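You operate a simulated robot arm through the tools that you are given. There is no shell and no other tool. Be economical: measure what you need, move in short steps, check, and stop when the job is done.

The job below is to be done with a simulated robot arm. You get a single attempt, and the scene is never put back.

Task
Screw both loose legs tight into the table grill.
Fine: each leg goes in the hole of its colour.

Only the result counts: the job must be done as asked and must still hold three seconds after the hand-in. Knocking over, shifting, dropping, spilling or breaking anything else fails it.

Robot
A 6-joint arm with a two-finger parallel gripper, fixed in place. Base frame: the origin is at the foot of the arm, x ahead of it, y to its left, z up. Readings come in cm, degrees, newtons and seconds.
With the tool pointing down near the work surface it reaches from about 10 to 74 cm from the base axis. Its first joint turns from -166.0 to 166.0 degrees. Payload 3.91 kg.
Tool frame: the origin (TCP) lies between the finger pads and is the grasp point; the fingertips stand 3 cm ahead of it; z points along the fingers, y is the line along which they close. Largest opening 11 cm; finger width 2, thickness 1; the body of the gripper, 4.8 by 11.2 cm, starts 5.5 cm behind the TCP.
Orientation is that of the tool frame in the base frame, as [roll, pitch, yaw] about the fixed x, y, z axes, in that order (R = Rz(yaw) Ry(pitch) Rx(roll)). With the fingers straight down and closing along the base's y, the tool's x points along the base's -x, its y along +y and its z along -z.

Tools
- The arm moves only by the tool step_arm. Its argument "increments" is a list of rows, each an object (a shift or turn left out is 0, a gripper value left out holds the last) with "xyz": the shift along the tool's x, y, z in units of 25 mm (1.0 is 25 mm), a list of three; "rot": the turn, a rotation vector about the tool's x, y, z in units of 4 degrees (1.0 is 4 degrees), a list of three; "grip": the finger opening in mm, from 0 to 110. In form: [{"xyz": [x, y, z], "rot": [ax, ay, az], "grip": grip}, ...]. A call has 1 to 12 rows; each row shifts and turns the commanded pose from where the row before left it, along the tool's axes as they then stand. A call with a number of a shift or a turn outside -1 to 1 is refused whole. A row lasts 0.2 s, in which the tool goes at most 5 cm and 8.6 degrees; a call with a longer step from one row to the next is refused whole, and so is a gripper value outside its range. Where a pose cannot be reached the arm comes as near as it can. A force on the tool above 50 N (or 10 N above the force at the start of the call, whichever is more), or a blocked arm, ends the call early, and 0.2 s more pass. Each finger travels about 4.5 cm/s and halts on what it meets, pressing with about 30 N; the grip force reading is that of the motor and also rises with nothing between the fingers. The clock runs only during rows and for 0.2 s after the last one: add rows that do not move to give the fingers time. The reply holds the time, the measured pose of the TCP, the force on the tool along the base axes, the opening and the grip force, in the units named above and with some noise.
- Cameras (640 x 400 px; columns grow to the right, rows downward): "scene" is fixed at [4.91, 50.09, 156.72]; the picture's right is [-0.58, -0.81, 0.00], its down [-0.59, 0.42, -0.69] and it looks along [0.56, -0.40, -0.73] (base axes); focal length 358 px, centre (320, 200). "wrist" rides on the gripper at [-3.6, 0, -5.7] in the tool frame; the picture's right is [0.00, -1.00, 0.00], its down [0.97, 0.00, -0.24] and it looks along [0.24, 0.00, 0.97] (tool axes); focal length 218 px, centre (320, 200). There is no depth. A picture from a camera that has moved, and an enlarged one, comes with that camera's place and axes in the base frame and with its lens.
- get_image(camera): a new picture of that camera. No time passes.
- raise_lower(by): slides the trunk up (or, below 0, down) by that many cm; the arm rides with it, the base frame stays. It gives what a move gives, with no picture.
- close_up(camera, box): a new picture of the part [left, top, right, bottom] of that camera's present view, enlarged. No time passes.
- hand_in(): hands the job in; it is judged then, once.

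Go step by step. Nothing tells you positions but the pictures and the camera data: compare them with the known pose of the tool, close in by small moves and look again before you grip or let go. The budget is 120 turns and 64 pictures, counting those below and the enlarged ones. Unless the task says otherwise, let go and move clear before handing in, and close with one line.

The tools are called after "Call:" by a JSON object that holds its "api" and its "payload". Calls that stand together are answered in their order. step_arm: Moves the arm, as the interface text tells. Its arguments: {"type":"object","properties":{"increments":{"type":"array","items":{"type":"object","properties":{"xyz":{"type":"array","items":{"type":"number"}},"rot":{"type":"array","items":{"type":"number"}},"grip":{"type":"number"}}}}},"required":["increments"]} The other tools are called the same way: raise_lower (by) slides the trunk up or down; get_image (camera) takes a picture; close_up (camera, box) takes an enlarged picture of a part of a camera's view; hand_in () hands the job in.

At the start:

```text
clock: 0.0
ee_pos: [31.53, 28.13, 126.19]
tool_rot: [179.9, -0.1, 179.9]
force: [0.2, -0.3, 0.4]
finger_gap: 11.0
finger_force: 0.1
trunk travel left (down, up): [-52.5, 6.5]
```

scene: 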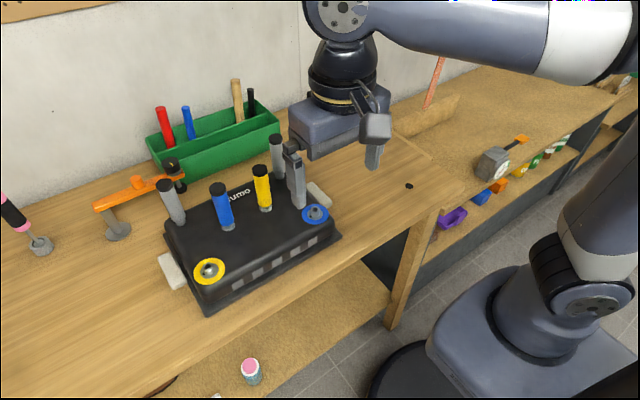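
wrist: 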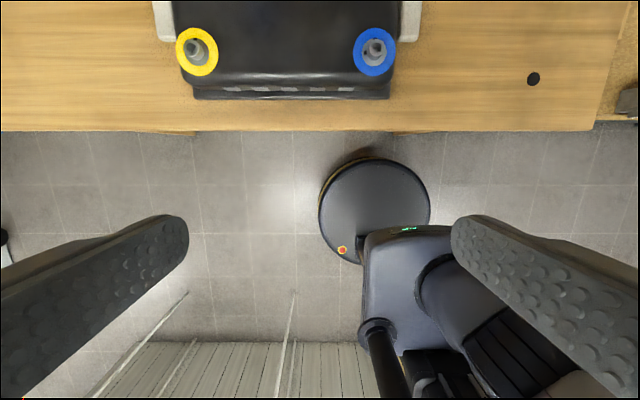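

I see an upturned black grill with two grey legs fitted at the back, a blue and a yellow leg standing on it, and ringed holes in yellow and blue at the front corners. I'll take a closer look first.

Call:
{"api": "close_up", "payload": {"camera": "scene", "box": [140, 120, 360, 320]}}

Call:
{"api": "close_up", "payload": {"camera": "wrist", "box": [140, 0, 440, 140]}}

```text
2.00 times, centred on (250, 220) of scene
camera zoom: at [4.91, 50.09, 156.72], right [-0.58, -0.81, 0.0], down [-0.59, 0.42, -0.69], along [0.56, -0.4, -0.73], focal length 717 px, centre (460, 160)
```

zoom: 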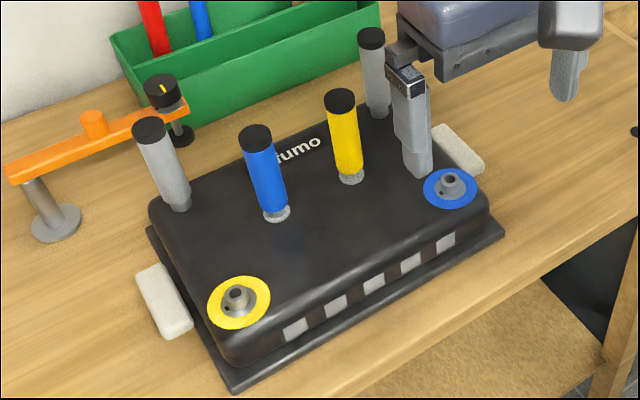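

```text
2.13 times, centred on (290, 70) of wrist
camera zoom: at [35.25, 28.14, 132.0], right [0.0, -1.0, 0.0], down [-0.97, 0.0, 0.24], along [-0.24, 0.0, -0.97], focal length 466 px, centre (384, 477)
```

zoom: 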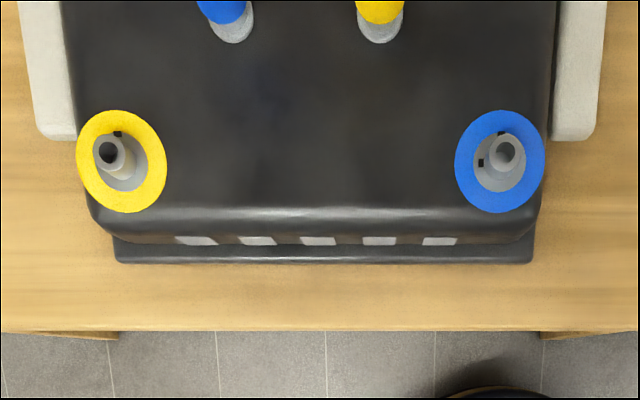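

The grill top lies at about z=97.4. I place the rings at about (48, 45.3) for yellow and (47.8, 20.6) for blue, and the legs at about (55.2, 37.6) for blue and (55.2, 28.5) for yellow, with leg tops near z=109. I'll move above them for a better view.

Call:
{"api": "step_arm", "payload": {"increments": [{"xyz": [-0.9, 0.4, 0]}, {"xyz": [-0.9, 0.4, 0]}, {"xyz": [-0.9, 0.4, 0]}, {"xyz": [-0.9, 0.3, 0]}, {"xyz": [-0.9, 0.3, 0]}, {"xyz": [-0.9, 0.2, 0]}, {"xyz": [0, 0, 0]}]}}

Call:
{"api": "get_image", "payload": {"camera": "wrist"}}

```text
clock: 1.6
ee_pos: [45.1, 33.08, 126.34]
tool_rot: [179.9, 0.0, 180.0]
force: [-0.2, 0.4, -0.7]
finger_gap: 11.0
finger_force: 0.0
trunk travel left (down, up): [-52.5, 6.5]
```

```text
59 pictures are left
camera wrist: at [48.78, 33.18, 132.01], right [0.0, -1.0, 0.0], down [-0.97, 0.0, 0.24], along [-0.24, 0.0, -0.97], focal length 218 px, centre (320, 200)
```

wrist: 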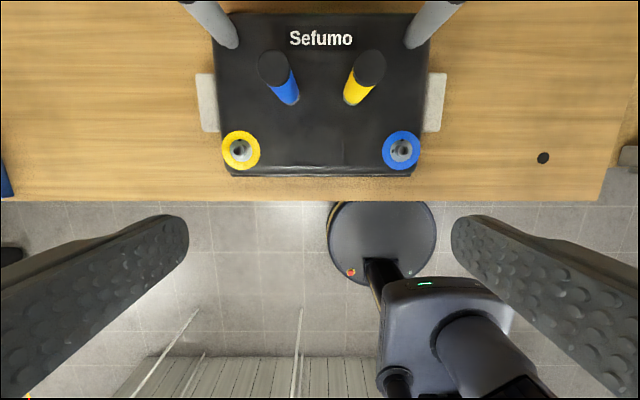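

Call:
{"api": "close_up", "payload": {"camera": "wrist", "box": [210, 120, 274, 160]}}

Call:
{"api": "close_up", "payload": {"camera": "wrist", "box": [370, 120, 434, 160]}}

Call:
{"api": "close_up", "payload": {"camera": "scene", "box": [190, 240, 254, 280]}}

Call:
{"api": "close_up", "payload": {"camera": "scene", "box": [190, 160, 300, 230]}}

```text
10.00 times, centred on (242, 140) of wrist
camera zoom: at [48.78, 33.18, 132.01], right [0.0, -1.0, 0.0], down [-0.97, 0.0, 0.24], along [-0.24, 0.0, -0.97], focal length 2183 px, centre (1100, 800)
```

zoom: 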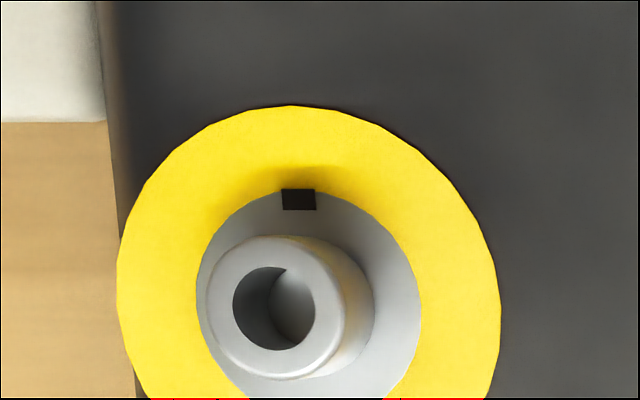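

```text
10.00 times, centred on (402, 140) of wrist
camera zoom: at [48.78, 33.18, 132.01], right [0.0, -1.0, 0.0], down [-0.97, 0.0, 0.24], along [-0.24, 0.0, -0.97], focal length 2183 px, centre (-500, 800)
```

zoom: 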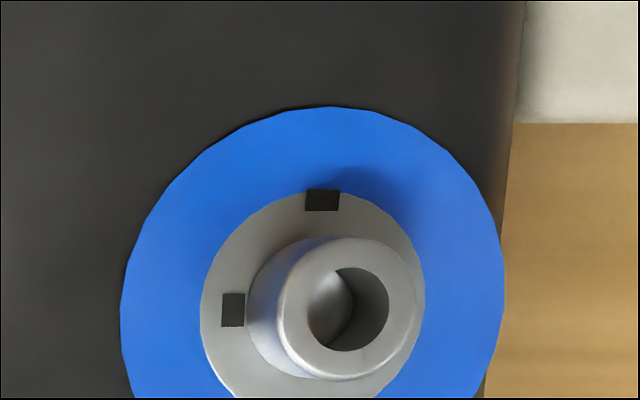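

```text
10.00 times, centred on (222, 260) of scene
camera zoom: at [4.91, 50.09, 156.72], right [-0.58, -0.81, 0.0], down [-0.59, 0.42, -0.69], along [0.56, -0.4, -0.73], focal length 3583 px, centre (1300, -400)
```

zoom: 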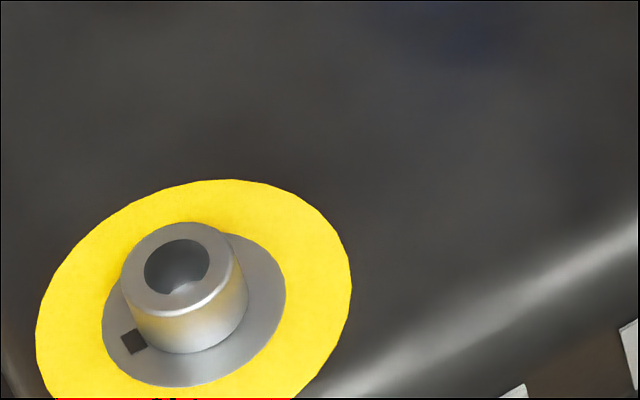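

```text
5.71 times, centred on (245, 195) of scene
camera zoom: at [4.91, 50.09, 156.72], right [-0.58, -0.81, 0.0], down [-0.59, 0.42, -0.69], along [0.56, -0.4, -0.73], focal length 2048 px, centre (749, 229)
```

zoom: 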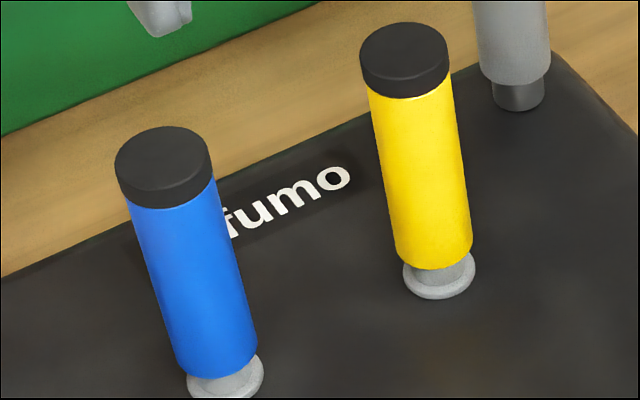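

Both sockets are hollow bosses with two dark marks, one on the +x side and one on the +y side, which could be start and tight marks. Next I'll look closely at the loose legs and the fitted ones for matching marks.

Call:
{"api": "close_up", "payload": {"camera": "wrist", "box": [240, 35, 400, 135]}}

Call:
{"api": "close_up", "payload": {"camera": "scene", "box": [150, 170, 198, 230]}}

Call:
{"api": "close_up", "payload": {"camera": "scene", "box": [205, 205, 285, 255]}}

```text
4.00 times, centred on (320, 85) of wrist
camera zoom: at [48.78, 33.18, 132.01], right [0.0, -1.0, 0.0], down [-0.97, 0.0, 0.24], along [-0.24, 0.0, -0.97], focal length 873 px, centre (320, 660)
```

zoom: 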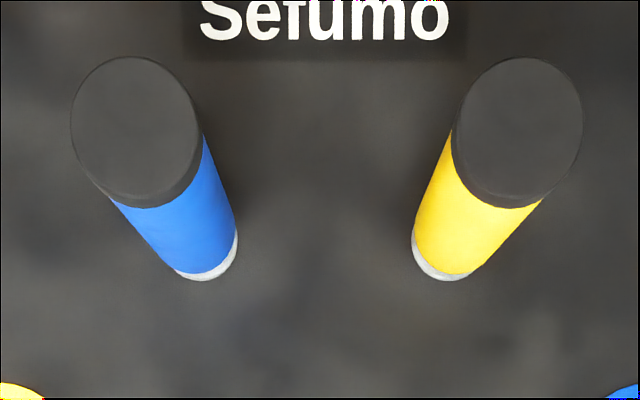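

```text
6.67 times, centred on (174, 200) of scene
camera zoom: at [4.91, 50.09, 156.72], right [-0.58, -0.81, 0.0], down [-0.59, 0.42, -0.69], along [0.56, -0.4, -0.73], focal length 2389 px, centre (1293, 200)
```

zoom: 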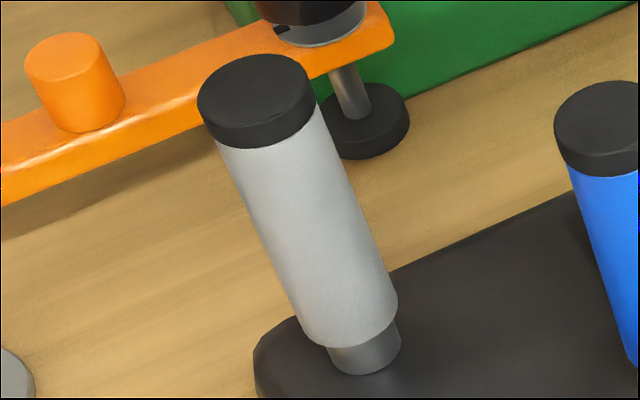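

```text
8.00 times, centred on (245, 230) of scene
camera zoom: at [4.91, 50.09, 156.72], right [-0.58, -0.81, 0.0], down [-0.59, 0.42, -0.69], along [0.56, -0.4, -0.73], focal length 2867 px, centre (920, -40)
```

zoom: 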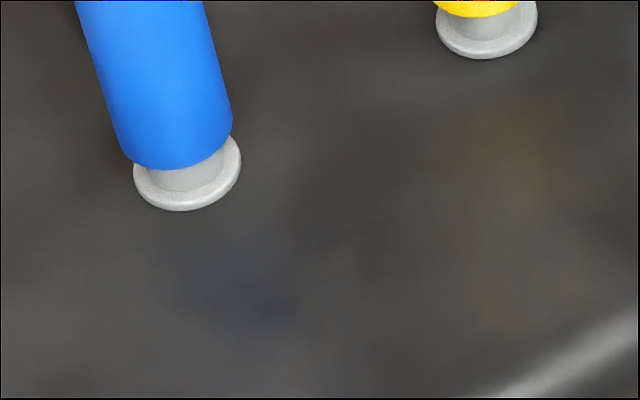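

The legs stand upright in small holders and carry no marks. I'll move above the blue leg with the fingers partly closed and check alignment.

Call:
{"api": "step_arm", "payload": {"increments": [{"xyz": [-0.9, 0.4, 0.3], "grip": 70}, {"xyz": [-0.9, 0.4, 0.6]}, {"xyz": [-0.9, 0.4, 0.8]}, {"xyz": [-0.9, 0.37, 0.8]}, {"xyz": [-0.6, 0.2, 0.8]}, {"xyz": [0, 0, 0.8]}, {"xyz": [0, 0, 0.6]}, {"xyz": [0, 0, 0]}]}}

Call:
{"api": "get_image", "payload": {"camera": "wrist"}}

Call:
{"api": "get_image", "payload": {"camera": "scene"}}

```text
clock: 3.4
ee_pos: [55.59, 37.56, 114.49]
tool_rot: [-179.9, -0.1, -180.0]
force: [-0.1, 0.2, -0.2]
finger_gap: 6.99
finger_force: 0.0
trunk travel left (down, up): [-52.5, 6.5]
```

```text
51 pictures are left
camera wrist: at [59.27, 37.58, 120.28], right [0.0, -1.0, 0.0], down [-0.97, 0.0, 0.24], along [-0.24, 0.0, -0.97], focal length 218 px, centre (320, 200)
```

wrist: 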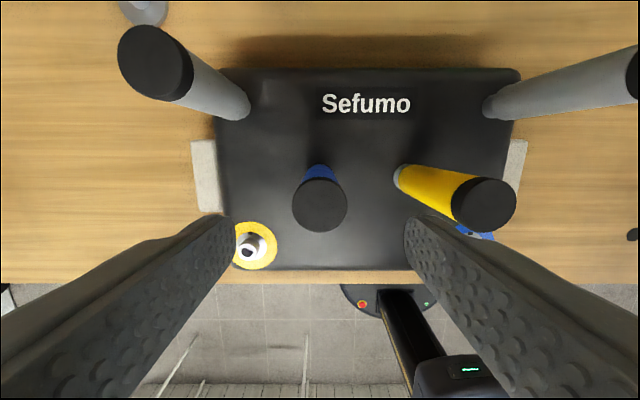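

```text
50 pictures are left
```

scene: 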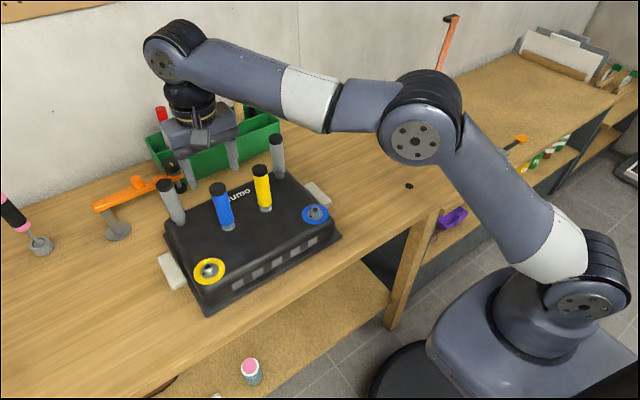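

The leg's axis is at about (56.1, 37.6). I'll go down and grip it.

Call:
{"api": "step_arm", "payload": {"increments": [{"xyz": [-0.2, 0, 0.6]}, {"xyz": [0, 0, 0.8]}, {"xyz": [0, 0, 0.8]}, {"xyz": [0, 0, 0.8]}, {"xyz": [0, 0, 0.5]}, {"xyz": [0, 0, 0]}]}}

Call:
{"api": "get_image", "payload": {"camera": "wrist"}}

```text
clock: 4.8
ee_pos: [56.07, 37.55, 105.74]
tool_rot: [-180.0, 0.0, 180.0]
force: [0.5, -0.3, 0.2]
finger_gap: 6.97
finger_force: 0.1
trunk travel left (down, up): [-52.5, 6.5]
```

```text
49 pictures are left
camera wrist: at [59.73, 37.55, 111.46], right [0.0, -1.0, 0.0], down [-0.97, 0.0, 0.24], along [-0.24, 0.0, -0.97], focal length 218 px, centre (320, 200)
```

wrist: 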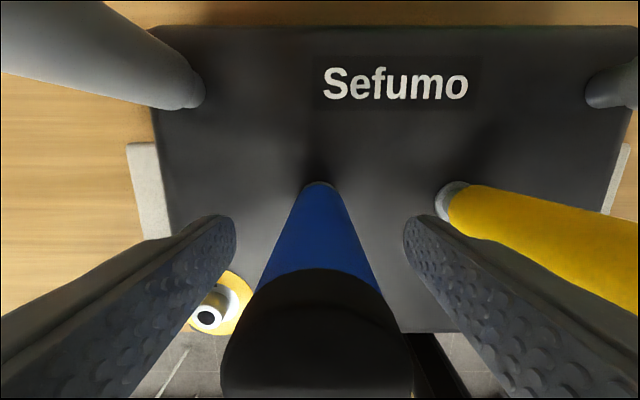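

The leg is centred between the fingers, so I'll close on it.

Call:
{"api": "step_arm", "payload": {"increments": [{"grip": 15}, {}, {}, {}, {}]}}

```text
clock: 6.0
ee_pos: [56.08, 37.62, 105.65]
tool_rot: [180.0, 0.1, -180.0]
force: [0.1, 2.6, 0.2]
finger_gap: 2.8
finger_force: 29.8
trunk travel left (down, up): [-52.5, 6.5]
```

It's gripped, 2.8 cm across. I'll lift it gently and watch the force.

Call:
{"api": "step_arm", "payload": {"increments": [{"xyz": [0, 0, -0.2]}, {"xyz": [0, 0, -0.3]}, {"xyz": [0, 0, -0.5]}, {"xyz": [0, 0, -0.8]}, {"xyz": [0, 0, -0.8]}, {"xyz": [0, 0, -0.6]}, {}]}}

Call:
{"api": "get_image", "payload": {"camera": "scene"}}

Call:
{"api": "get_image", "payload": {"camera": "wrist"}}

```text
clock: 7.6
ee_pos: [56.05, 37.65, 113.6]
tool_rot: [-180.0, -0.1, 180.0]
force: [-0.1, 0.7, -0.7]
finger_gap: 2.79
finger_force: 30.0
trunk travel left (down, up): [-52.5, 6.5]
```

```text
48 pictures are left
```

scene: 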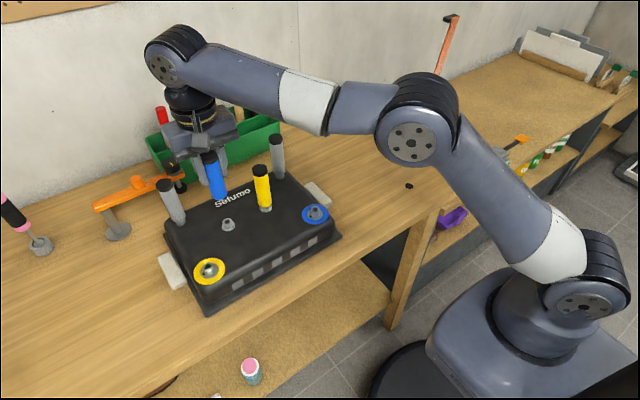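

```text
47 pictures are left
camera wrist: at [59.77, 37.55, 119.43], right [0.0, -1.0, 0.0], down [-0.97, 0.0, 0.24], along [-0.24, 0.0, -0.97], focal length 218 px, centre (320, 200)
```

wrist: 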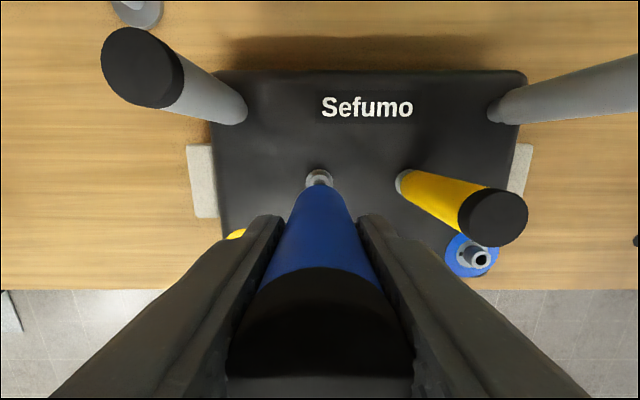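

Call:
{"api": "close_up", "payload": {"camera": "scene", "box": [190, 140, 270, 240]}}

```text
4.00 times, centred on (230, 190) of scene
camera zoom: at [4.91, 50.09, 156.72], right [-0.58, -0.81, 0.0], down [-0.59, 0.42, -0.69], along [0.56, -0.4, -0.73], focal length 1433 px, centre (680, 240)
```

zoom: 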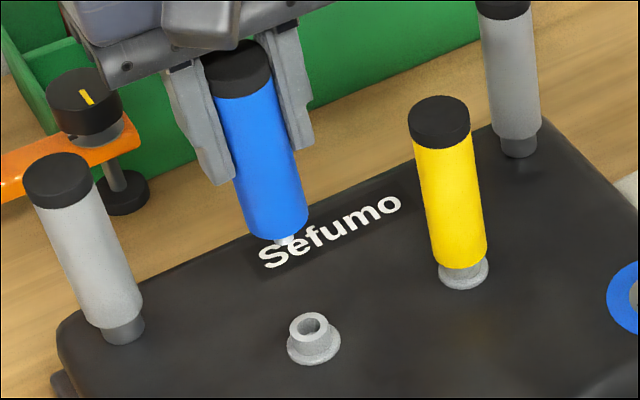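

The leg has a narrow stud below its shoulder, and the cup holder stays behind on the grill. I'll carry the leg in -x first, then in -y, to above the blue socket.

Call:
{"api": "step_arm", "payload": {"increments": [{"xyz": [0.6, 0, 0]}, {"xyz": [0.8, 0, 0]}, {"xyz": [0.8, 0, 0]}, {"xyz": [0.8, -0.2, 0]}, {"xyz": [0.2, -0.8, 0]}, {"xyz": [0, -0.9, 0]}, {"xyz": [0, -0.9, 0]}, {"xyz": [0, -0.9, 0]}, {"xyz": [0, -0.9, 0]}, {"xyz": [0, -0.9, 0]}, {"xyz": [0, -0.8, 0]}, {"xyz": [0, -0.52, 0]}]}}

Call:
{"api": "step_arm", "payload": {"increments": [{"xyz": [0, 0, 0.4]}, {"xyz": [0, 0, 0.4]}, {}]}}

Call:
{"api": "get_image", "payload": {"camera": "wrist"}}

Call:
{"api": "close_up", "payload": {"camera": "scene", "box": [270, 140, 366, 240]}}

```text
clock: 10.2
ee_pos: [48.06, 20.48, 113.79]
tool_rot: [-179.9, 0.0, 180.0]
force: [-0.1, -0.6, -0.2]
finger_gap: 2.83
finger_force: 30.0
trunk travel left (down, up): [-52.5, 6.5]
```

```text
clock: 11.0
ee_pos: [48.06, 20.54, 111.79]
tool_rot: [180.0, 0.0, -180.0]
force: [-0.1, 0.8, -1.3]
finger_gap: 2.81
finger_force: 30.2
trunk travel left (down, up): [-52.5, 6.5]
```

```text
45 pictures are left
camera wrist: at [51.77, 20.5, 117.55], right [0.0, -1.0, 0.0], down [-0.97, 0.0, 0.24], along [-0.24, 0.0, -0.97], focal length 218 px, centre (320, 200)
```

wrist: 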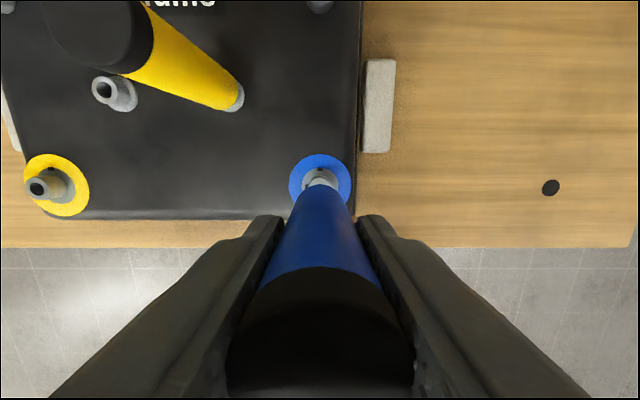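

```text
4.00 times, centred on (318, 190) of scene
camera zoom: at [4.91, 50.09, 156.72], right [-0.58, -0.81, 0.0], down [-0.59, 0.42, -0.69], along [0.56, -0.4, -0.73], focal length 1433 px, centre (328, 240)
```

zoom: 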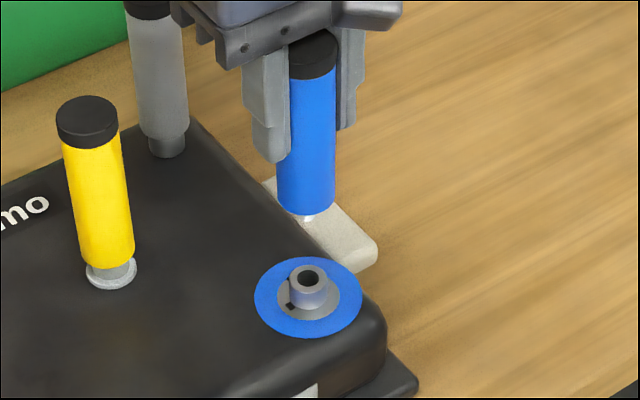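

Call:
{"api": "close_up", "payload": {"camera": "wrist", "box": [280, 145, 360, 195]}}

Call:
{"api": "step_arm", "payload": {"increments": [{"xyz": [0, 0, 0.4]}, {"xyz": [0, 0, 0.4]}, {"xyz": [0, 0, 0.2]}, {}]}}

Call:
{"api": "close_up", "payload": {"camera": "wrist", "box": [280, 145, 360, 195]}}

Call:
{"api": "close_up", "payload": {"camera": "scene", "box": [290, 180, 346, 230]}}

```text
8.00 times, centred on (320, 170) of wrist
camera zoom: at [51.77, 20.5, 117.55], right [0.0, -1.0, 0.0], down [-0.97, 0.0, 0.24], along [-0.24, 0.0, -0.97], focal length 1746 px, centre (320, 440)
```

zoom: 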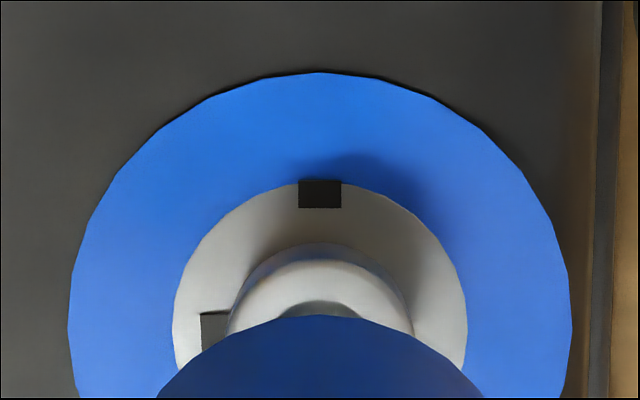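

```text
clock: 12.0
ee_pos: [48.17, 20.45, 109.21]
tool_rot: [179.9, 0.0, 180.0]
force: [-0.9, -0.4, -0.1]
finger_gap: 2.82
finger_force: 30.3
trunk travel left (down, up): [-52.5, 6.5]
```

```text
8.00 times, centred on (320, 170) of wrist
camera zoom: at [51.8, 20.53, 114.98], right [0.0, -1.0, 0.0], down [-0.97, 0.0, 0.24], along [-0.24, 0.0, -0.97], focal length 1746 px, centre (320, 440)
```

zoom: 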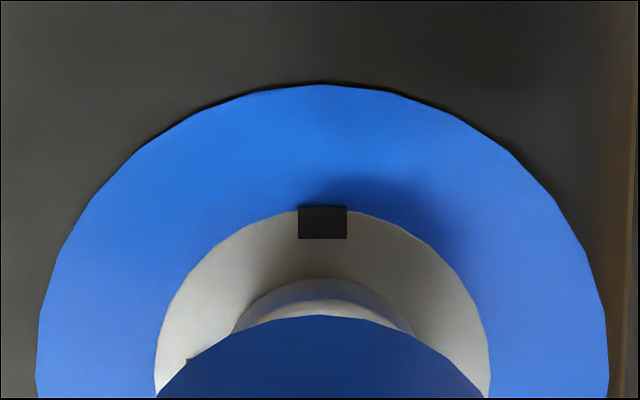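

```text
8.00 times, centred on (318, 205) of scene
camera zoom: at [4.91, 50.09, 156.72], right [-0.58, -0.81, 0.0], down [-0.59, 0.42, -0.69], along [0.56, -0.4, -0.73], focal length 2867 px, centre (336, 160)
```

zoom: 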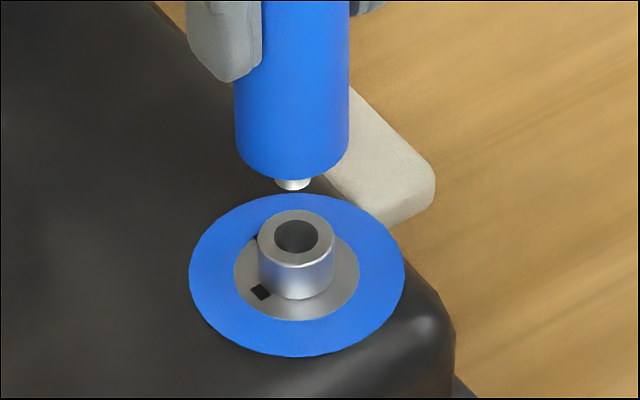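

The stud lines up with the hole to within about 1 mm and its tip is about 2 cm above the boss. I'll make a small correction and lower it to the rim.

Call:
{"api": "step_arm", "payload": {"increments": [{"xyz": [0.03, -0.01, 0.2]}, {"xyz": [0, 0, 0.3]}, {"xyz": [0, 0, 0.2]}, {}]}}

Call:
{"api": "close_up", "payload": {"camera": "scene", "box": [290, 180, 346, 230]}}

```text
clock: 13.0
ee_pos: [47.93, 20.49, 107.42]
tool_rot: [-179.9, 0.0, -180.0]
force: [0.3, 1.2, -0.7]
finger_gap: 2.82
finger_force: 29.6
trunk travel left (down, up): [-52.5, 6.5]
```

```text
8.00 times, centred on (318, 205) of scene
camera zoom: at [4.91, 50.09, 156.72], right [-0.58, -0.81, 0.0], down [-0.59, 0.42, -0.69], along [0.56, -0.4, -0.73], focal length 2867 px, centre (336, 160)
```

zoom: 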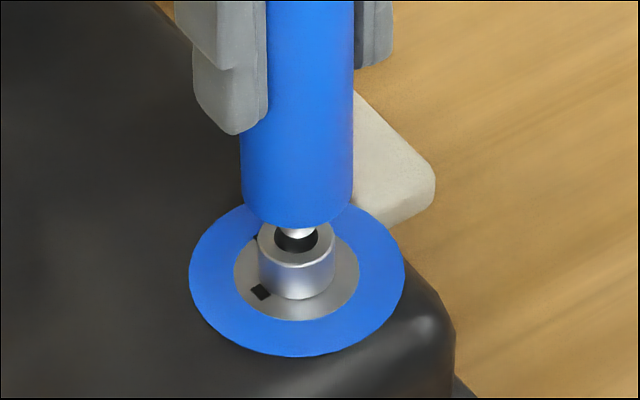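

It lines up over the hole. I'll lower it in small steps until it makes contact.

Call:
{"api": "step_arm", "payload": {"increments": [{"xyz": [0, 0, 0.12]}, {"xyz": [0, 0, 0.12]}, {"xyz": [0, 0, 0.1]}, {}]}}

Call:
{"api": "close_up", "payload": {"camera": "scene", "box": [290, 180, 346, 230]}}

```text
clock: 14.0
ee_pos: [47.94, 20.52, 106.59]
tool_rot: [-180.0, 0.0, -180.0]
force: [0.3, 1.3, -0.6]
finger_gap: 2.81
finger_force: 29.9
trunk travel left (down, up): [-52.5, 6.5]
```

```text
8.00 times, centred on (318, 205) of scene
camera zoom: at [4.91, 50.09, 156.72], right [-0.58, -0.81, 0.0], down [-0.59, 0.42, -0.69], along [0.56, -0.4, -0.73], focal length 2867 px, centre (336, 160)
```

zoom: 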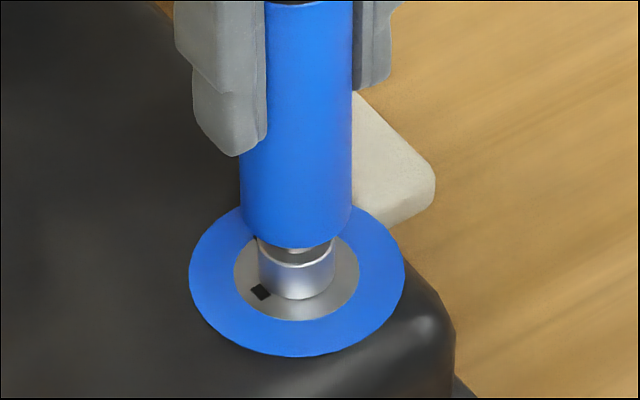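

Call:
{"api": "step_arm", "payload": {"increments": [{"xyz": [0, 0, 0.1]}, {"xyz": [0, 0, 0.1]}, {"xyz": [0, 0, 0.08]}, {}]}}

Call:
{"api": "close_up", "payload": {"camera": "scene", "box": [290, 180, 346, 230]}}

```text
clock: 15.0
ee_pos: [47.99, 20.55, 105.81]
tool_rot: [-180.0, 0.0, 180.0]
force: [3.3, 0.6, -2.9]
finger_gap: 2.81
finger_force: 30.0
trunk travel left (down, up): [-52.5, 6.5]
```

```text
8.00 times, centred on (318, 205) of scene
camera zoom: at [4.91, 50.09, 156.72], right [-0.58, -0.81, 0.0], down [-0.59, 0.42, -0.69], along [0.56, -0.4, -0.73], focal length 2867 px, centre (336, 160)
```

zoom: 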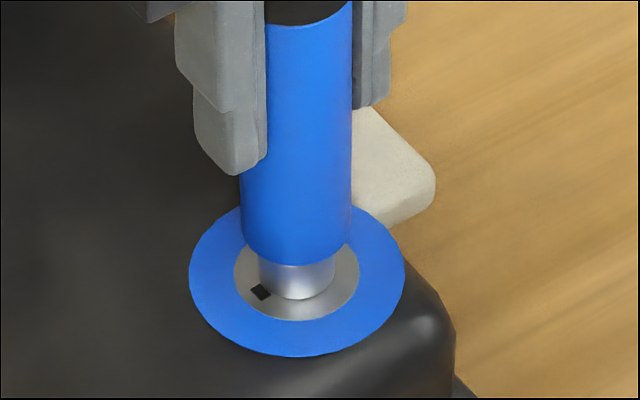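

It's in the hole with a slight sideways load, so I'll ease over in x and press down a bit further.

Call:
{"api": "step_arm", "payload": {"increments": [{"xyz": [-0.03, 0, 0.05]}, {"xyz": [0, 0, 0.05]}, {}]}}

```text
clock: 15.8
ee_pos: [48.06, 20.56, 105.79]
tool_rot: [179.9, 0.1, 180.0]
force: [-2.3, 0.5, 13.5]
finger_gap: 2.78
finger_force: 29.5
trunk travel left (down, up): [-52.5, 6.5]
```

It's resting on the thread start with 13 N. I'll turn it clockwise, which is + about tool z, and watch the height.

Call:
{"api": "step_arm", "payload": {"increments": [{"rot": [0, 0, 1]}, {"rot": [0, 0, 1]}, {"rot": [0, 0, 1]}, {"rot": [0, 0, 1]}, {"rot": [0, 0, 1]}, {"rot": [0, 0, 1]}, {"rot": [0, 0, 1]}, {"rot": [0, 0, 1]}, {"rot": [0, 0, 1]}, {"rot": [0, 0, 1]}, {"rot": [0, 0, 1]}, {"rot": [0, 0, 1]}]}}

Call:
{"api": "close_up", "payload": {"camera": "scene", "box": [290, 180, 346, 230]}}

```text
clock: 18.4
ee_pos: [48.09, 20.46, 105.71]
tool_rot: [-179.8, 0.0, 132.0]
force: [-3.5, -1.7, -0.9]
finger_gap: 2.82
finger_force: 29.8
trunk travel left (down, up): [-52.5, 6.5]
```

```text
8.00 times, centred on (318, 205) of scene
camera zoom: at [4.91, 50.09, 156.72], right [-0.58, -0.81, 0.0], down [-0.59, 0.42, -0.69], along [0.56, -0.4, -0.73], focal length 2867 px, centre (336, 160)
```

zoom: 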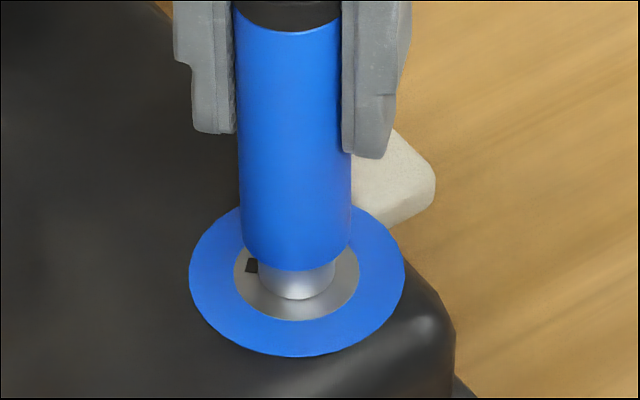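

The +y mark turns along with the leg while the +x mark appears fixed, so tight may be where the two meet. I'll keep turning with slight downward pressure.

Call:
{"api": "step_arm", "payload": {"increments": [{"rot": [0, 0, 1], "xyz": [0, 0, 0.02]}, {"rot": [0, 0, 1]}, {"rot": [0, 0, 1], "xyz": [0, 0, 0.02]}, {"rot": [0, 0, 1]}, {"rot": [0, 0, 1]}, {"rot": [0, 0, 1]}, {}]}}

Call:
{"api": "close_up", "payload": {"camera": "scene", "box": [290, 180, 346, 230]}}

Call:
{"api": "get_image", "payload": {"camera": "wrist"}}

```text
clock: 20.0
ee_pos: [47.95, 20.46, 105.6]
tool_rot: [-179.8, 0.1, 107.9]
force: [-6.8, -3.7, -4.6]
finger_gap: 2.82
finger_force: 30.1
trunk travel left (down, up): [-52.5, 6.5]
```

```text
8.00 times, centred on (318, 205) of scene
camera zoom: at [4.91, 50.09, 156.72], right [-0.58, -0.81, 0.0], down [-0.59, 0.42, -0.69], along [0.56, -0.4, -0.73], focal length 2867 px, centre (336, 160)
```

zoom: 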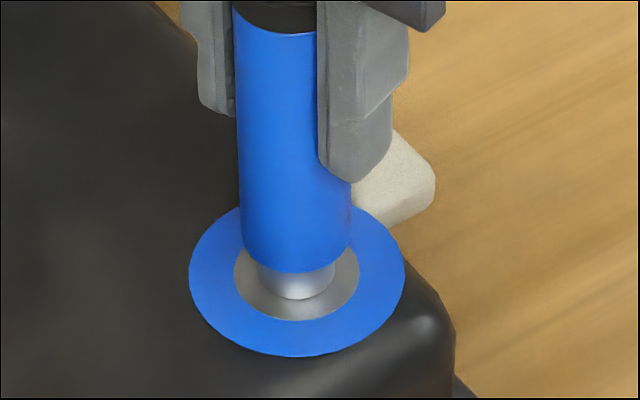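

```text
35 pictures are left
camera wrist: at [49.22, 17.03, 111.35], right [-0.95, -0.31, 0.0], down [-0.3, 0.92, 0.24], along [-0.07, 0.23, -0.97], focal length 218 px, centre (320, 200)
```

wrist: 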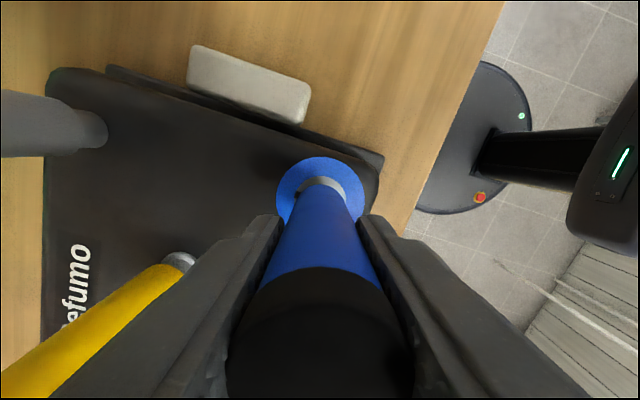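

The thread is now pulling the leg down. I'll relieve the side load and carry on turning.

Call:
{"api": "step_arm", "payload": {"increments": [{"rot": [0, 0, 1], "xyz": [-0.007, -0.044, 0.03]}, {"rot": [0, 0, 1]}, {"rot": [0, 0, 1], "xyz": [0, 0, 0.01]}, {"rot": [0, 0, 1]}, {"rot": [0, 0, 0.5]}, {}]}}

Call:
{"api": "close_up", "payload": {"camera": "wrist", "box": [270, 145, 366, 205]}}

```text
clock: 21.4
ee_pos: [48.12, 20.4, 105.53]
tool_rot: [180.0, 0.0, 90.0]
force: [-0.5, -2.3, 0.1]
finger_gap: 2.83
finger_force: 30.2
trunk travel left (down, up): [-52.5, 6.5]
```

```text
6.67 times, centred on (318, 175) of wrist
camera zoom: at [48.06, 16.84, 111.29], right [-1.0, 0.0, 0.0], down [0.0, 0.97, 0.24], along [0.0, 0.24, -0.97], focal length 1455 px, centre (333, 367)
```

zoom: 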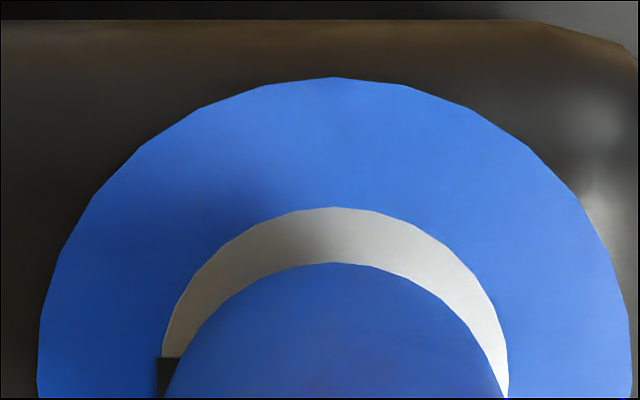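

At 90° there's no hard stop yet, so I'll keep turning in small amounts and watch for resistance.

Call:
{"api": "step_arm", "payload": {"increments": [{"rot": [0, 0, 1], "xyz": [0, 0, 0.015]}, {"rot": [0, 0, 1], "xyz": [0, 0, 0.015]}, {"rot": [0, 0, 1], "xyz": [0, 0, 0.015]}, {"rot": [0, 0, 1], "xyz": [0, 0, 0.015]}, {"rot": [0, 0, 1], "xyz": [0, 0, 0.01]}, {"rot": [0, 0, 1]}, {}]}}

Call:
{"api": "close_up", "payload": {"camera": "wrist", "box": [270, 145, 366, 205]}}

Call:
{"api": "close_up", "payload": {"camera": "scene", "box": [290, 180, 346, 230]}}

```text
clock: 23.0
ee_pos: [48.0, 20.37, 105.34]
tool_rot: [179.9, 0.0, 65.8]
force: [1.2, 0.4, 7.7]
finger_gap: 2.9
finger_force: 29.9
trunk travel left (down, up): [-52.5, 6.5]
```

```text
6.67 times, centred on (318, 175) of wrist
camera zoom: at [46.55, 17.15, 111.09], right [-0.91, 0.41, 0.0], down [0.4, 0.89, 0.24], along [0.1, 0.22, -0.97], focal length 1455 px, centre (333, 367)
```

zoom: 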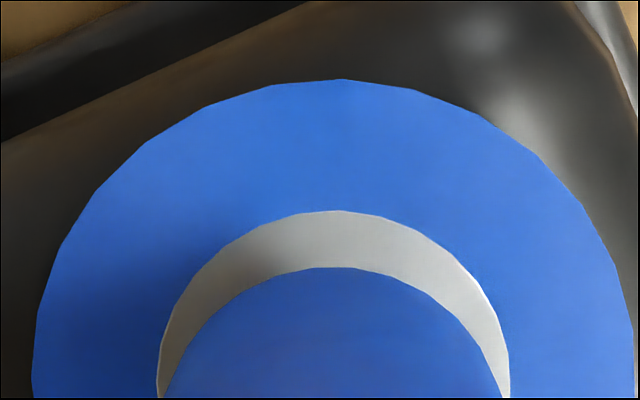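

```text
8.00 times, centred on (318, 205) of scene
camera zoom: at [4.91, 50.09, 156.72], right [-0.58, -0.81, 0.0], down [-0.59, 0.42, -0.69], along [0.56, -0.4, -0.73], focal length 2867 px, centre (336, 160)
```

zoom: 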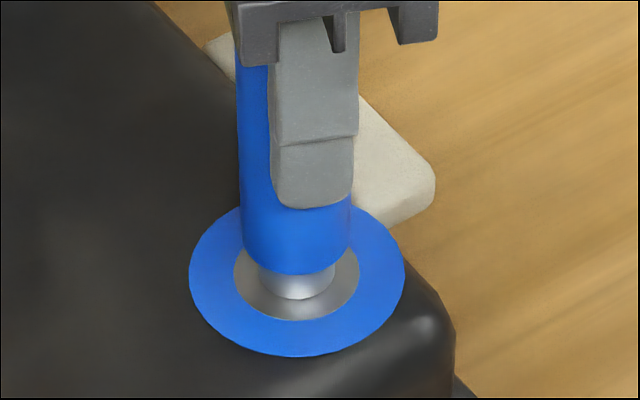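

The opening grew to 2.90, which suggests the leg has stopped and the fingers are slipping round it. I'll turn a little further to be sure, then open and look.

Call:
{"api": "step_arm", "payload": {"increments": [{"rot": [0, 0, 1], "xyz": [0, 0, -0.04]}, {"rot": [0, 0, 1]}, {"rot": [0, 0, 1]}, {}]}}

Call:
{"api": "close_up", "payload": {"camera": "scene", "box": [290, 180, 346, 230]}}

```text
clock: 24.0
ee_pos: [47.97, 20.36, 105.27]
tool_rot: [-179.9, 0.1, 54.0]
force: [-1.1, -0.3, -5.7]
finger_gap: 2.84
finger_force: 30.5
trunk travel left (down, up): [-52.5, 6.5]
```

```text
8.00 times, centred on (318, 205) of scene
camera zoom: at [4.91, 50.09, 156.72], right [-0.58, -0.81, 0.0], down [-0.59, 0.42, -0.69], along [0.56, -0.4, -0.73], focal length 2867 px, centre (336, 160)
```

zoom: 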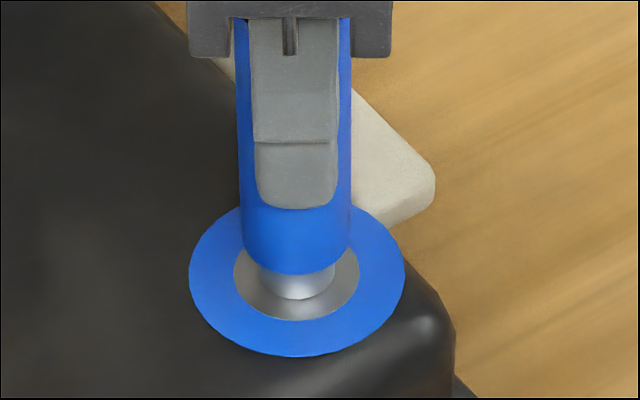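

The leg isn't descending any more. I'll open the fingers, rise clear and inspect it.

Call:
{"api": "step_arm", "payload": {"increments": [{"xyz": [0, 0, 0.03]}, {"grip": 60}, {}, {}, {}, {"xyz": [0, 0, -0.4]}, {"xyz": [0, 0, -0.9]}, {"xyz": [0, 0, -0.9]}, {"xyz": [0, 0, -0.9]}, {"xyz": [0, 0, -0.9]}, {}]}}

Call:
{"api": "get_image", "payload": {"camera": "wrist"}}

Call:
{"api": "close_up", "payload": {"camera": "scene", "box": [290, 140, 346, 230]}}

```text
clock: 26.4
ee_pos: [47.96, 20.51, 115.25]
tool_rot: [-180.0, 0.0, 54.0]
force: [-1.0, 0.0, 0.1]
finger_gap: 6.01
finger_force: 0.0
trunk travel left (down, up): [-52.5, 6.5]
```

```text
30 pictures are left
camera wrist: at [45.96, 17.58, 121.12], right [-0.81, 0.59, 0.0], down [0.57, 0.79, 0.24], along [0.14, 0.19, -0.97], focal length 218 px, centre (320, 200)
```

wrist: 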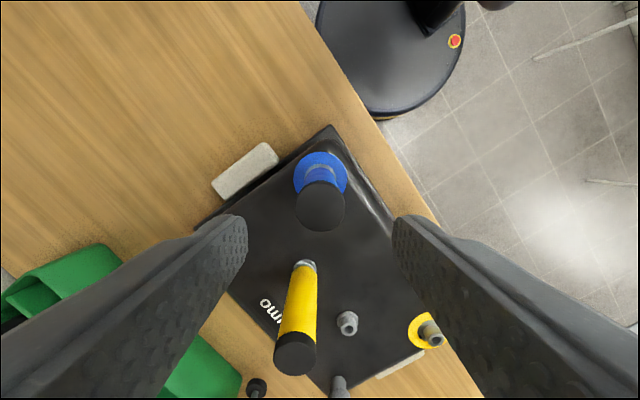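

```text
4.44 times, centred on (318, 185) of scene
camera zoom: at [4.91, 50.09, 156.72], right [-0.58, -0.81, 0.0], down [-0.59, 0.42, -0.69], along [0.56, -0.4, -0.73], focal length 1593 px, centre (329, 267)
```

zoom: 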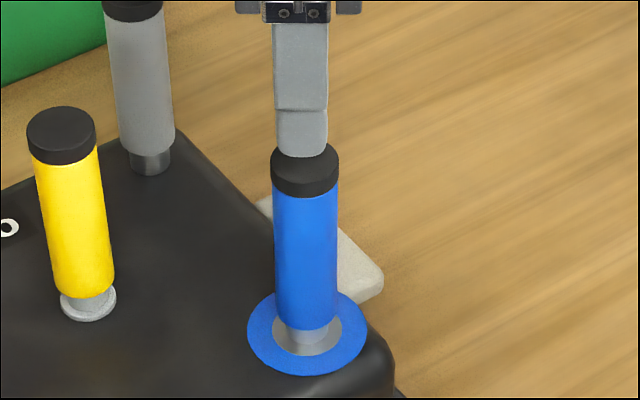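

The blue leg is standing in its socket. I'll turn the gripper back to its first yaw, which also lets me see the marks from the +x side.

Call:
{"api": "step_arm", "payload": {"increments": [{"rot": [0, 0, -1]}, {"rot": [0, 0, -1]}, {"rot": [0, 0, -1]}, {"rot": [0, 0, -1]}, {"rot": [0, 0, -1]}, {"rot": [0, 0, -1]}, {"rot": [0, 0, -1]}, {"rot": [0, 0, -1]}, {"rot": [0, 0, -1]}, {"rot": [0, 0, -1]}, {"rot": [0, 0, -1]}, {"rot": [0, 0, -1]}]}}

Call:
{"api": "step_arm", "payload": {"increments": [{"rot": [0, 0, -1]}, {"rot": [0, 0, -1]}, {"rot": [0, 0, -1]}, {"rot": [0, 0, -1]}, {"rot": [0, 0, -1]}, {"rot": [0, 0, -1]}, {"rot": [0, 0, -1]}, {"rot": [0, 0, -1]}, {"rot": [0, 0, -1]}, {"rot": [0, 0, -1]}, {"rot": [0, 0, -1]}, {"rot": [0, 0, -1]}]}}

Call:
{"api": "step_arm", "payload": {"increments": [{"rot": [0, 0, -1]}, {"rot": [0, 0, -1]}, {"rot": [0, 0, -1]}, {"rot": [0, 0, -1]}, {"rot": [0, 0, -1]}, {"rot": [0, 0, -1]}, {"rot": [0, 0, -1]}, {"rot": [0, 0, -0.5]}, {"xyz": [-0.5, 0, 0]}, {}]}}

Call:
{"api": "close_up", "payload": {"camera": "wrist", "box": [270, 130, 382, 200]}}

```text
clock: 29.0
ee_pos: [48.05, 20.45, 115.3]
tool_rot: [180.0, -0.2, 102.1]
force: [-0.4, -0.4, -0.1]
finger_gap: 6.01
finger_force: 0.2
trunk travel left (down, up): [-52.5, 6.5]
```

```text
clock: 31.6
ee_pos: [48.06, 20.47, 115.25]
tool_rot: [-179.9, 0.0, 150.0]
force: [0.1, 0.4, -0.6]
finger_gap: 5.97
finger_force: 0.0
trunk travel left (down, up): [-52.5, 6.5]
```

```text
clock: 33.8
ee_pos: [49.22, 20.43, 115.35]
tool_rot: [180.0, 0.0, 180.0]
force: [-0.2, -0.4, -0.2]
finger_gap: 6.0
finger_force: 0.0
trunk travel left (down, up): [-52.5, 6.5]
```

```text
5.71 times, centred on (326, 165) of wrist
camera zoom: at [52.92, 20.45, 121.11], right [0.0, -1.0, 0.0], down [-0.97, 0.0, 0.24], along [-0.24, 0.0, -0.97], focal length 1247 px, centre (286, 400)
```

zoom: 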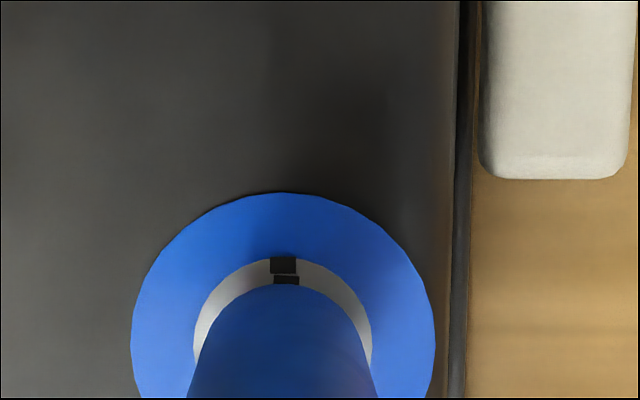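

The turning mark now lines up with the fixed mark, so blue is tight. Next I'll move above the yellow leg, at about (56.1, 28.4).

Call:
{"api": "step_arm", "payload": {"increments": [{"xyz": [-0.7, 0.8, 0], "grip": 70}, {"xyz": [-0.7, 0.8, 0]}, {"xyz": [-0.7, 0.8, 0]}, {"xyz": [-0.66, 0.78, 0]}, {}]}}

Call:
{"api": "get_image", "payload": {"camera": "wrist"}}

```text
clock: 35.0
ee_pos: [56.15, 28.34, 115.33]
tool_rot: [180.0, 0.0, 180.0]
force: [-0.4, 0.6, -0.2]
finger_gap: 7.0
finger_force: 0.1
trunk travel left (down, up): [-52.5, 6.5]
```

```text
27 pictures are left
camera wrist: at [59.83, 28.34, 121.08], right [0.0, -1.0, 0.0], down [-0.97, 0.0, 0.24], along [-0.24, 0.0, -0.97], focal length 218 px, centre (320, 200)
```

wrist: 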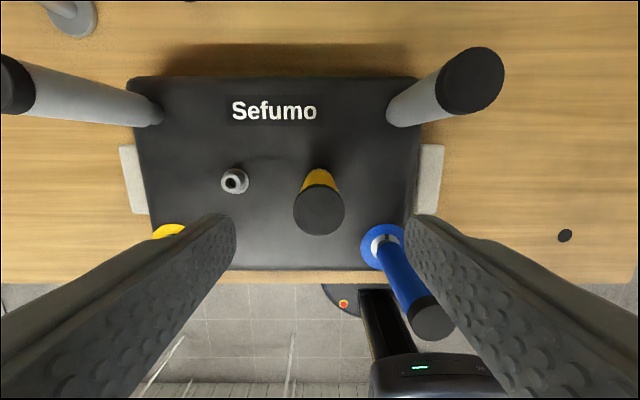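

It's centred, so I'll go down and grip.

Call:
{"api": "step_arm", "payload": {"increments": [{"xyz": [-0.03, 0.01, 0.6]}, {"xyz": [0, 0, 0.8]}, {"xyz": [0, 0, 0.9]}, {"xyz": [0, 0, 0.9]}, {"xyz": [0, 0, 0.66]}, {}, {"grip": 15}, {}, {}, {}, {}]}}

Call:
{"api": "step_arm", "payload": {"increments": [{"xyz": [0, 0, -0.2]}, {"xyz": [0, 0, -0.3]}, {"xyz": [0, 0, -0.5]}, {"xyz": [0, 0, -0.8]}, {"xyz": [0, 0, -0.8]}, {"xyz": [0, 0, -0.6]}, {}]}}

Call:
{"api": "get_image", "payload": {"camera": "scene"}}

```text
clock: 37.4
ee_pos: [56.27, 28.52, 105.62]
tool_rot: [-179.9, 0.0, -180.0]
force: [-0.8, -1.8, -0.1]
finger_gap: 2.83
finger_force: 29.7
trunk travel left (down, up): [-52.5, 6.5]
```

```text
clock: 39.0
ee_pos: [56.24, 28.43, 113.7]
tool_rot: [179.9, 0.0, 180.0]
force: [-0.2, 0.9, -0.5]
finger_gap: 2.8
finger_force: 29.8
trunk travel left (down, up): [-52.5, 6.5]
```

```text
26 pictures are left
```

scene: 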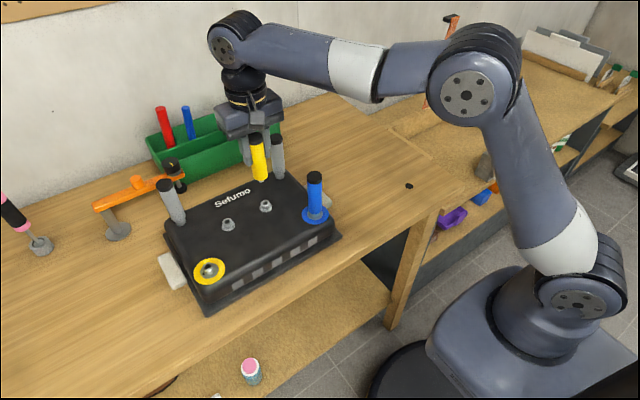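

The yellow leg is lifted clear. I'll carry it to above the yellow socket, at about (48.0, 45.4).

Call:
{"api": "step_arm", "payload": {"increments": [{"xyz": [0.6, 0, 0]}, {"xyz": [0.9, 0, 0]}, {"xyz": [0.9, 0, 0]}, {"xyz": [0.88, 0.2, 0]}, {"xyz": [0, 0.8, 0]}, {"xyz": [0, 0.9, 0]}, {"xyz": [0, 0.9, 0]}, {"xyz": [0, 0.9, 0]}, {"xyz": [0, 0.9, 0]}, {"xyz": [0, 0.9, 0]}, {"xyz": [0, 0.8, 0]}, {"xyz": [0, 0.47, 0]}]}}

Call:
{"api": "step_arm", "payload": {"increments": [{"xyz": [0, 0, 0.6]}, {"xyz": [0, 0, 0.6]}, {"xyz": [0, 0, 0.6]}, {}]}}

Call:
{"api": "close_up", "payload": {"camera": "wrist", "box": [280, 145, 360, 195]}}

Call:
{"api": "close_up", "payload": {"camera": "scene", "box": [182, 240, 238, 290]}}

```text
clock: 41.6
ee_pos: [48.05, 45.45, 113.72]
tool_rot: [-180.0, 0.0, -180.0]
force: [0.1, -0.1, -0.6]
finger_gap: 2.8
finger_force: 29.5
trunk travel left (down, up): [-52.5, 6.5]
```

```text
clock: 42.6
ee_pos: [48.06, 45.45, 109.06]
tool_rot: [180.0, 0.0, -179.9]
force: [-0.2, 0.6, -0.6]
finger_gap: 2.81
finger_force: 29.8
trunk travel left (down, up): [-52.5, 6.5]
```

```text
8.00 times, centred on (320, 170) of wrist
camera zoom: at [51.71, 45.36, 114.93], right [0.0, -1.0, 0.0], down [-0.97, 0.0, 0.24], along [-0.24, 0.0, -0.97], focal length 1746 px, centre (320, 440)
```

zoom: 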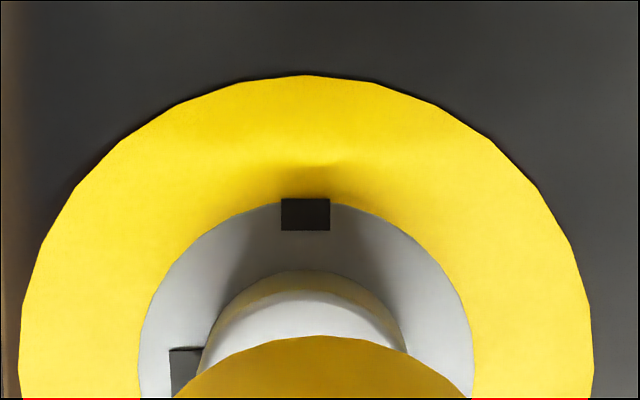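

```text
8.00 times, centred on (210, 265) of scene
camera zoom: at [4.91, 50.09, 156.72], right [-0.58, -0.81, 0.0], down [-0.59, 0.42, -0.69], along [0.56, -0.4, -0.73], focal length 2867 px, centre (1200, -320)
```

zoom: 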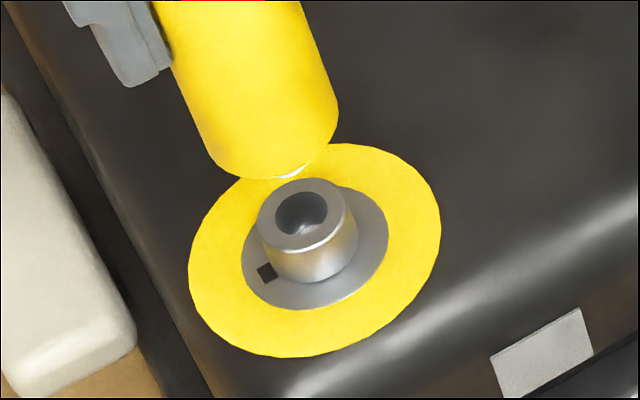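

Compared with the socket, the leg sits about 1.5 mm short in both +x and +y. I'll correct that and lower it to the rim.

Call:
{"api": "step_arm", "payload": {"increments": [{"xyz": [-0.056, 0.06, 0.1]}, {"xyz": [0, 0, 0.25]}, {"xyz": [0, 0, 0.2]}, {}]}}

Call:
{"api": "close_up", "payload": {"camera": "scene", "box": [182, 240, 238, 290]}}

Call:
{"api": "close_up", "payload": {"camera": "wrist", "box": [280, 145, 360, 195]}}

```text
clock: 43.6
ee_pos: [48.36, 45.5, 107.71]
tool_rot: [180.0, 0.1, 179.9]
force: [-0.5, -0.4, -1.2]
finger_gap: 2.8
finger_force: 29.6
trunk travel left (down, up): [-52.5, 6.5]
```

```text
8.00 times, centred on (210, 265) of scene
camera zoom: at [4.91, 50.09, 156.72], right [-0.58, -0.81, 0.0], down [-0.59, 0.42, -0.69], along [0.56, -0.4, -0.73], focal length 2867 px, centre (1200, -320)
```

zoom: 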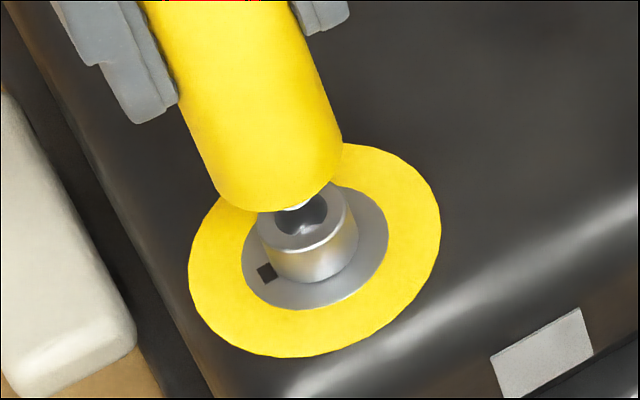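

```text
8.00 times, centred on (320, 170) of wrist
camera zoom: at [51.83, 45.52, 113.56], right [0.0, -1.0, 0.0], down [-0.97, 0.0, 0.24], along [-0.24, 0.0, -0.97], focal length 1746 px, centre (320, 440)
```

zoom: 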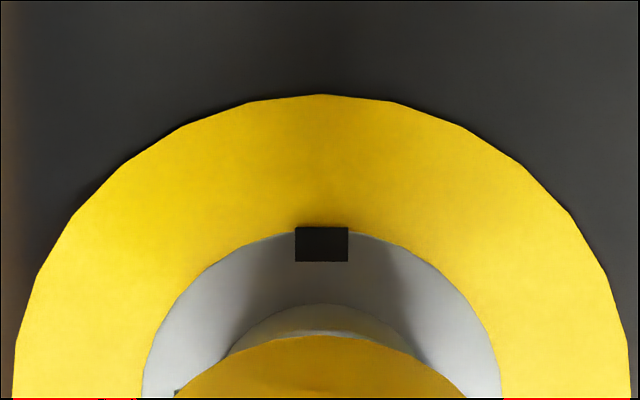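

It lines up well, so I'll lower it into the hole.

Call:
{"api": "step_arm", "payload": {"increments": [{"xyz": [0, 0, 0.12]}, {"xyz": [0, 0, 0.12]}, {"xyz": [0, 0, 0.12]}, {}]}}

Call:
{"api": "close_up", "payload": {"camera": "scene", "box": [182, 240, 238, 290]}}

```text
clock: 44.6
ee_pos: [48.13, 45.51, 106.89]
tool_rot: [179.9, 0.0, 180.0]
force: [-0.2, 1.5, -0.7]
finger_gap: 2.81
finger_force: 30.3
trunk travel left (down, up): [-52.5, 6.5]
```

```text
8.00 times, centred on (210, 265) of scene
camera zoom: at [4.91, 50.09, 156.72], right [-0.58, -0.81, 0.0], down [-0.59, 0.42, -0.69], along [0.56, -0.4, -0.73], focal length 2867 px, centre (1200, -320)
```

zoom: 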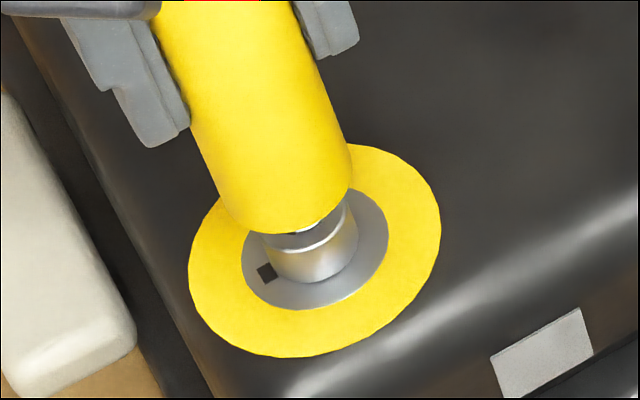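

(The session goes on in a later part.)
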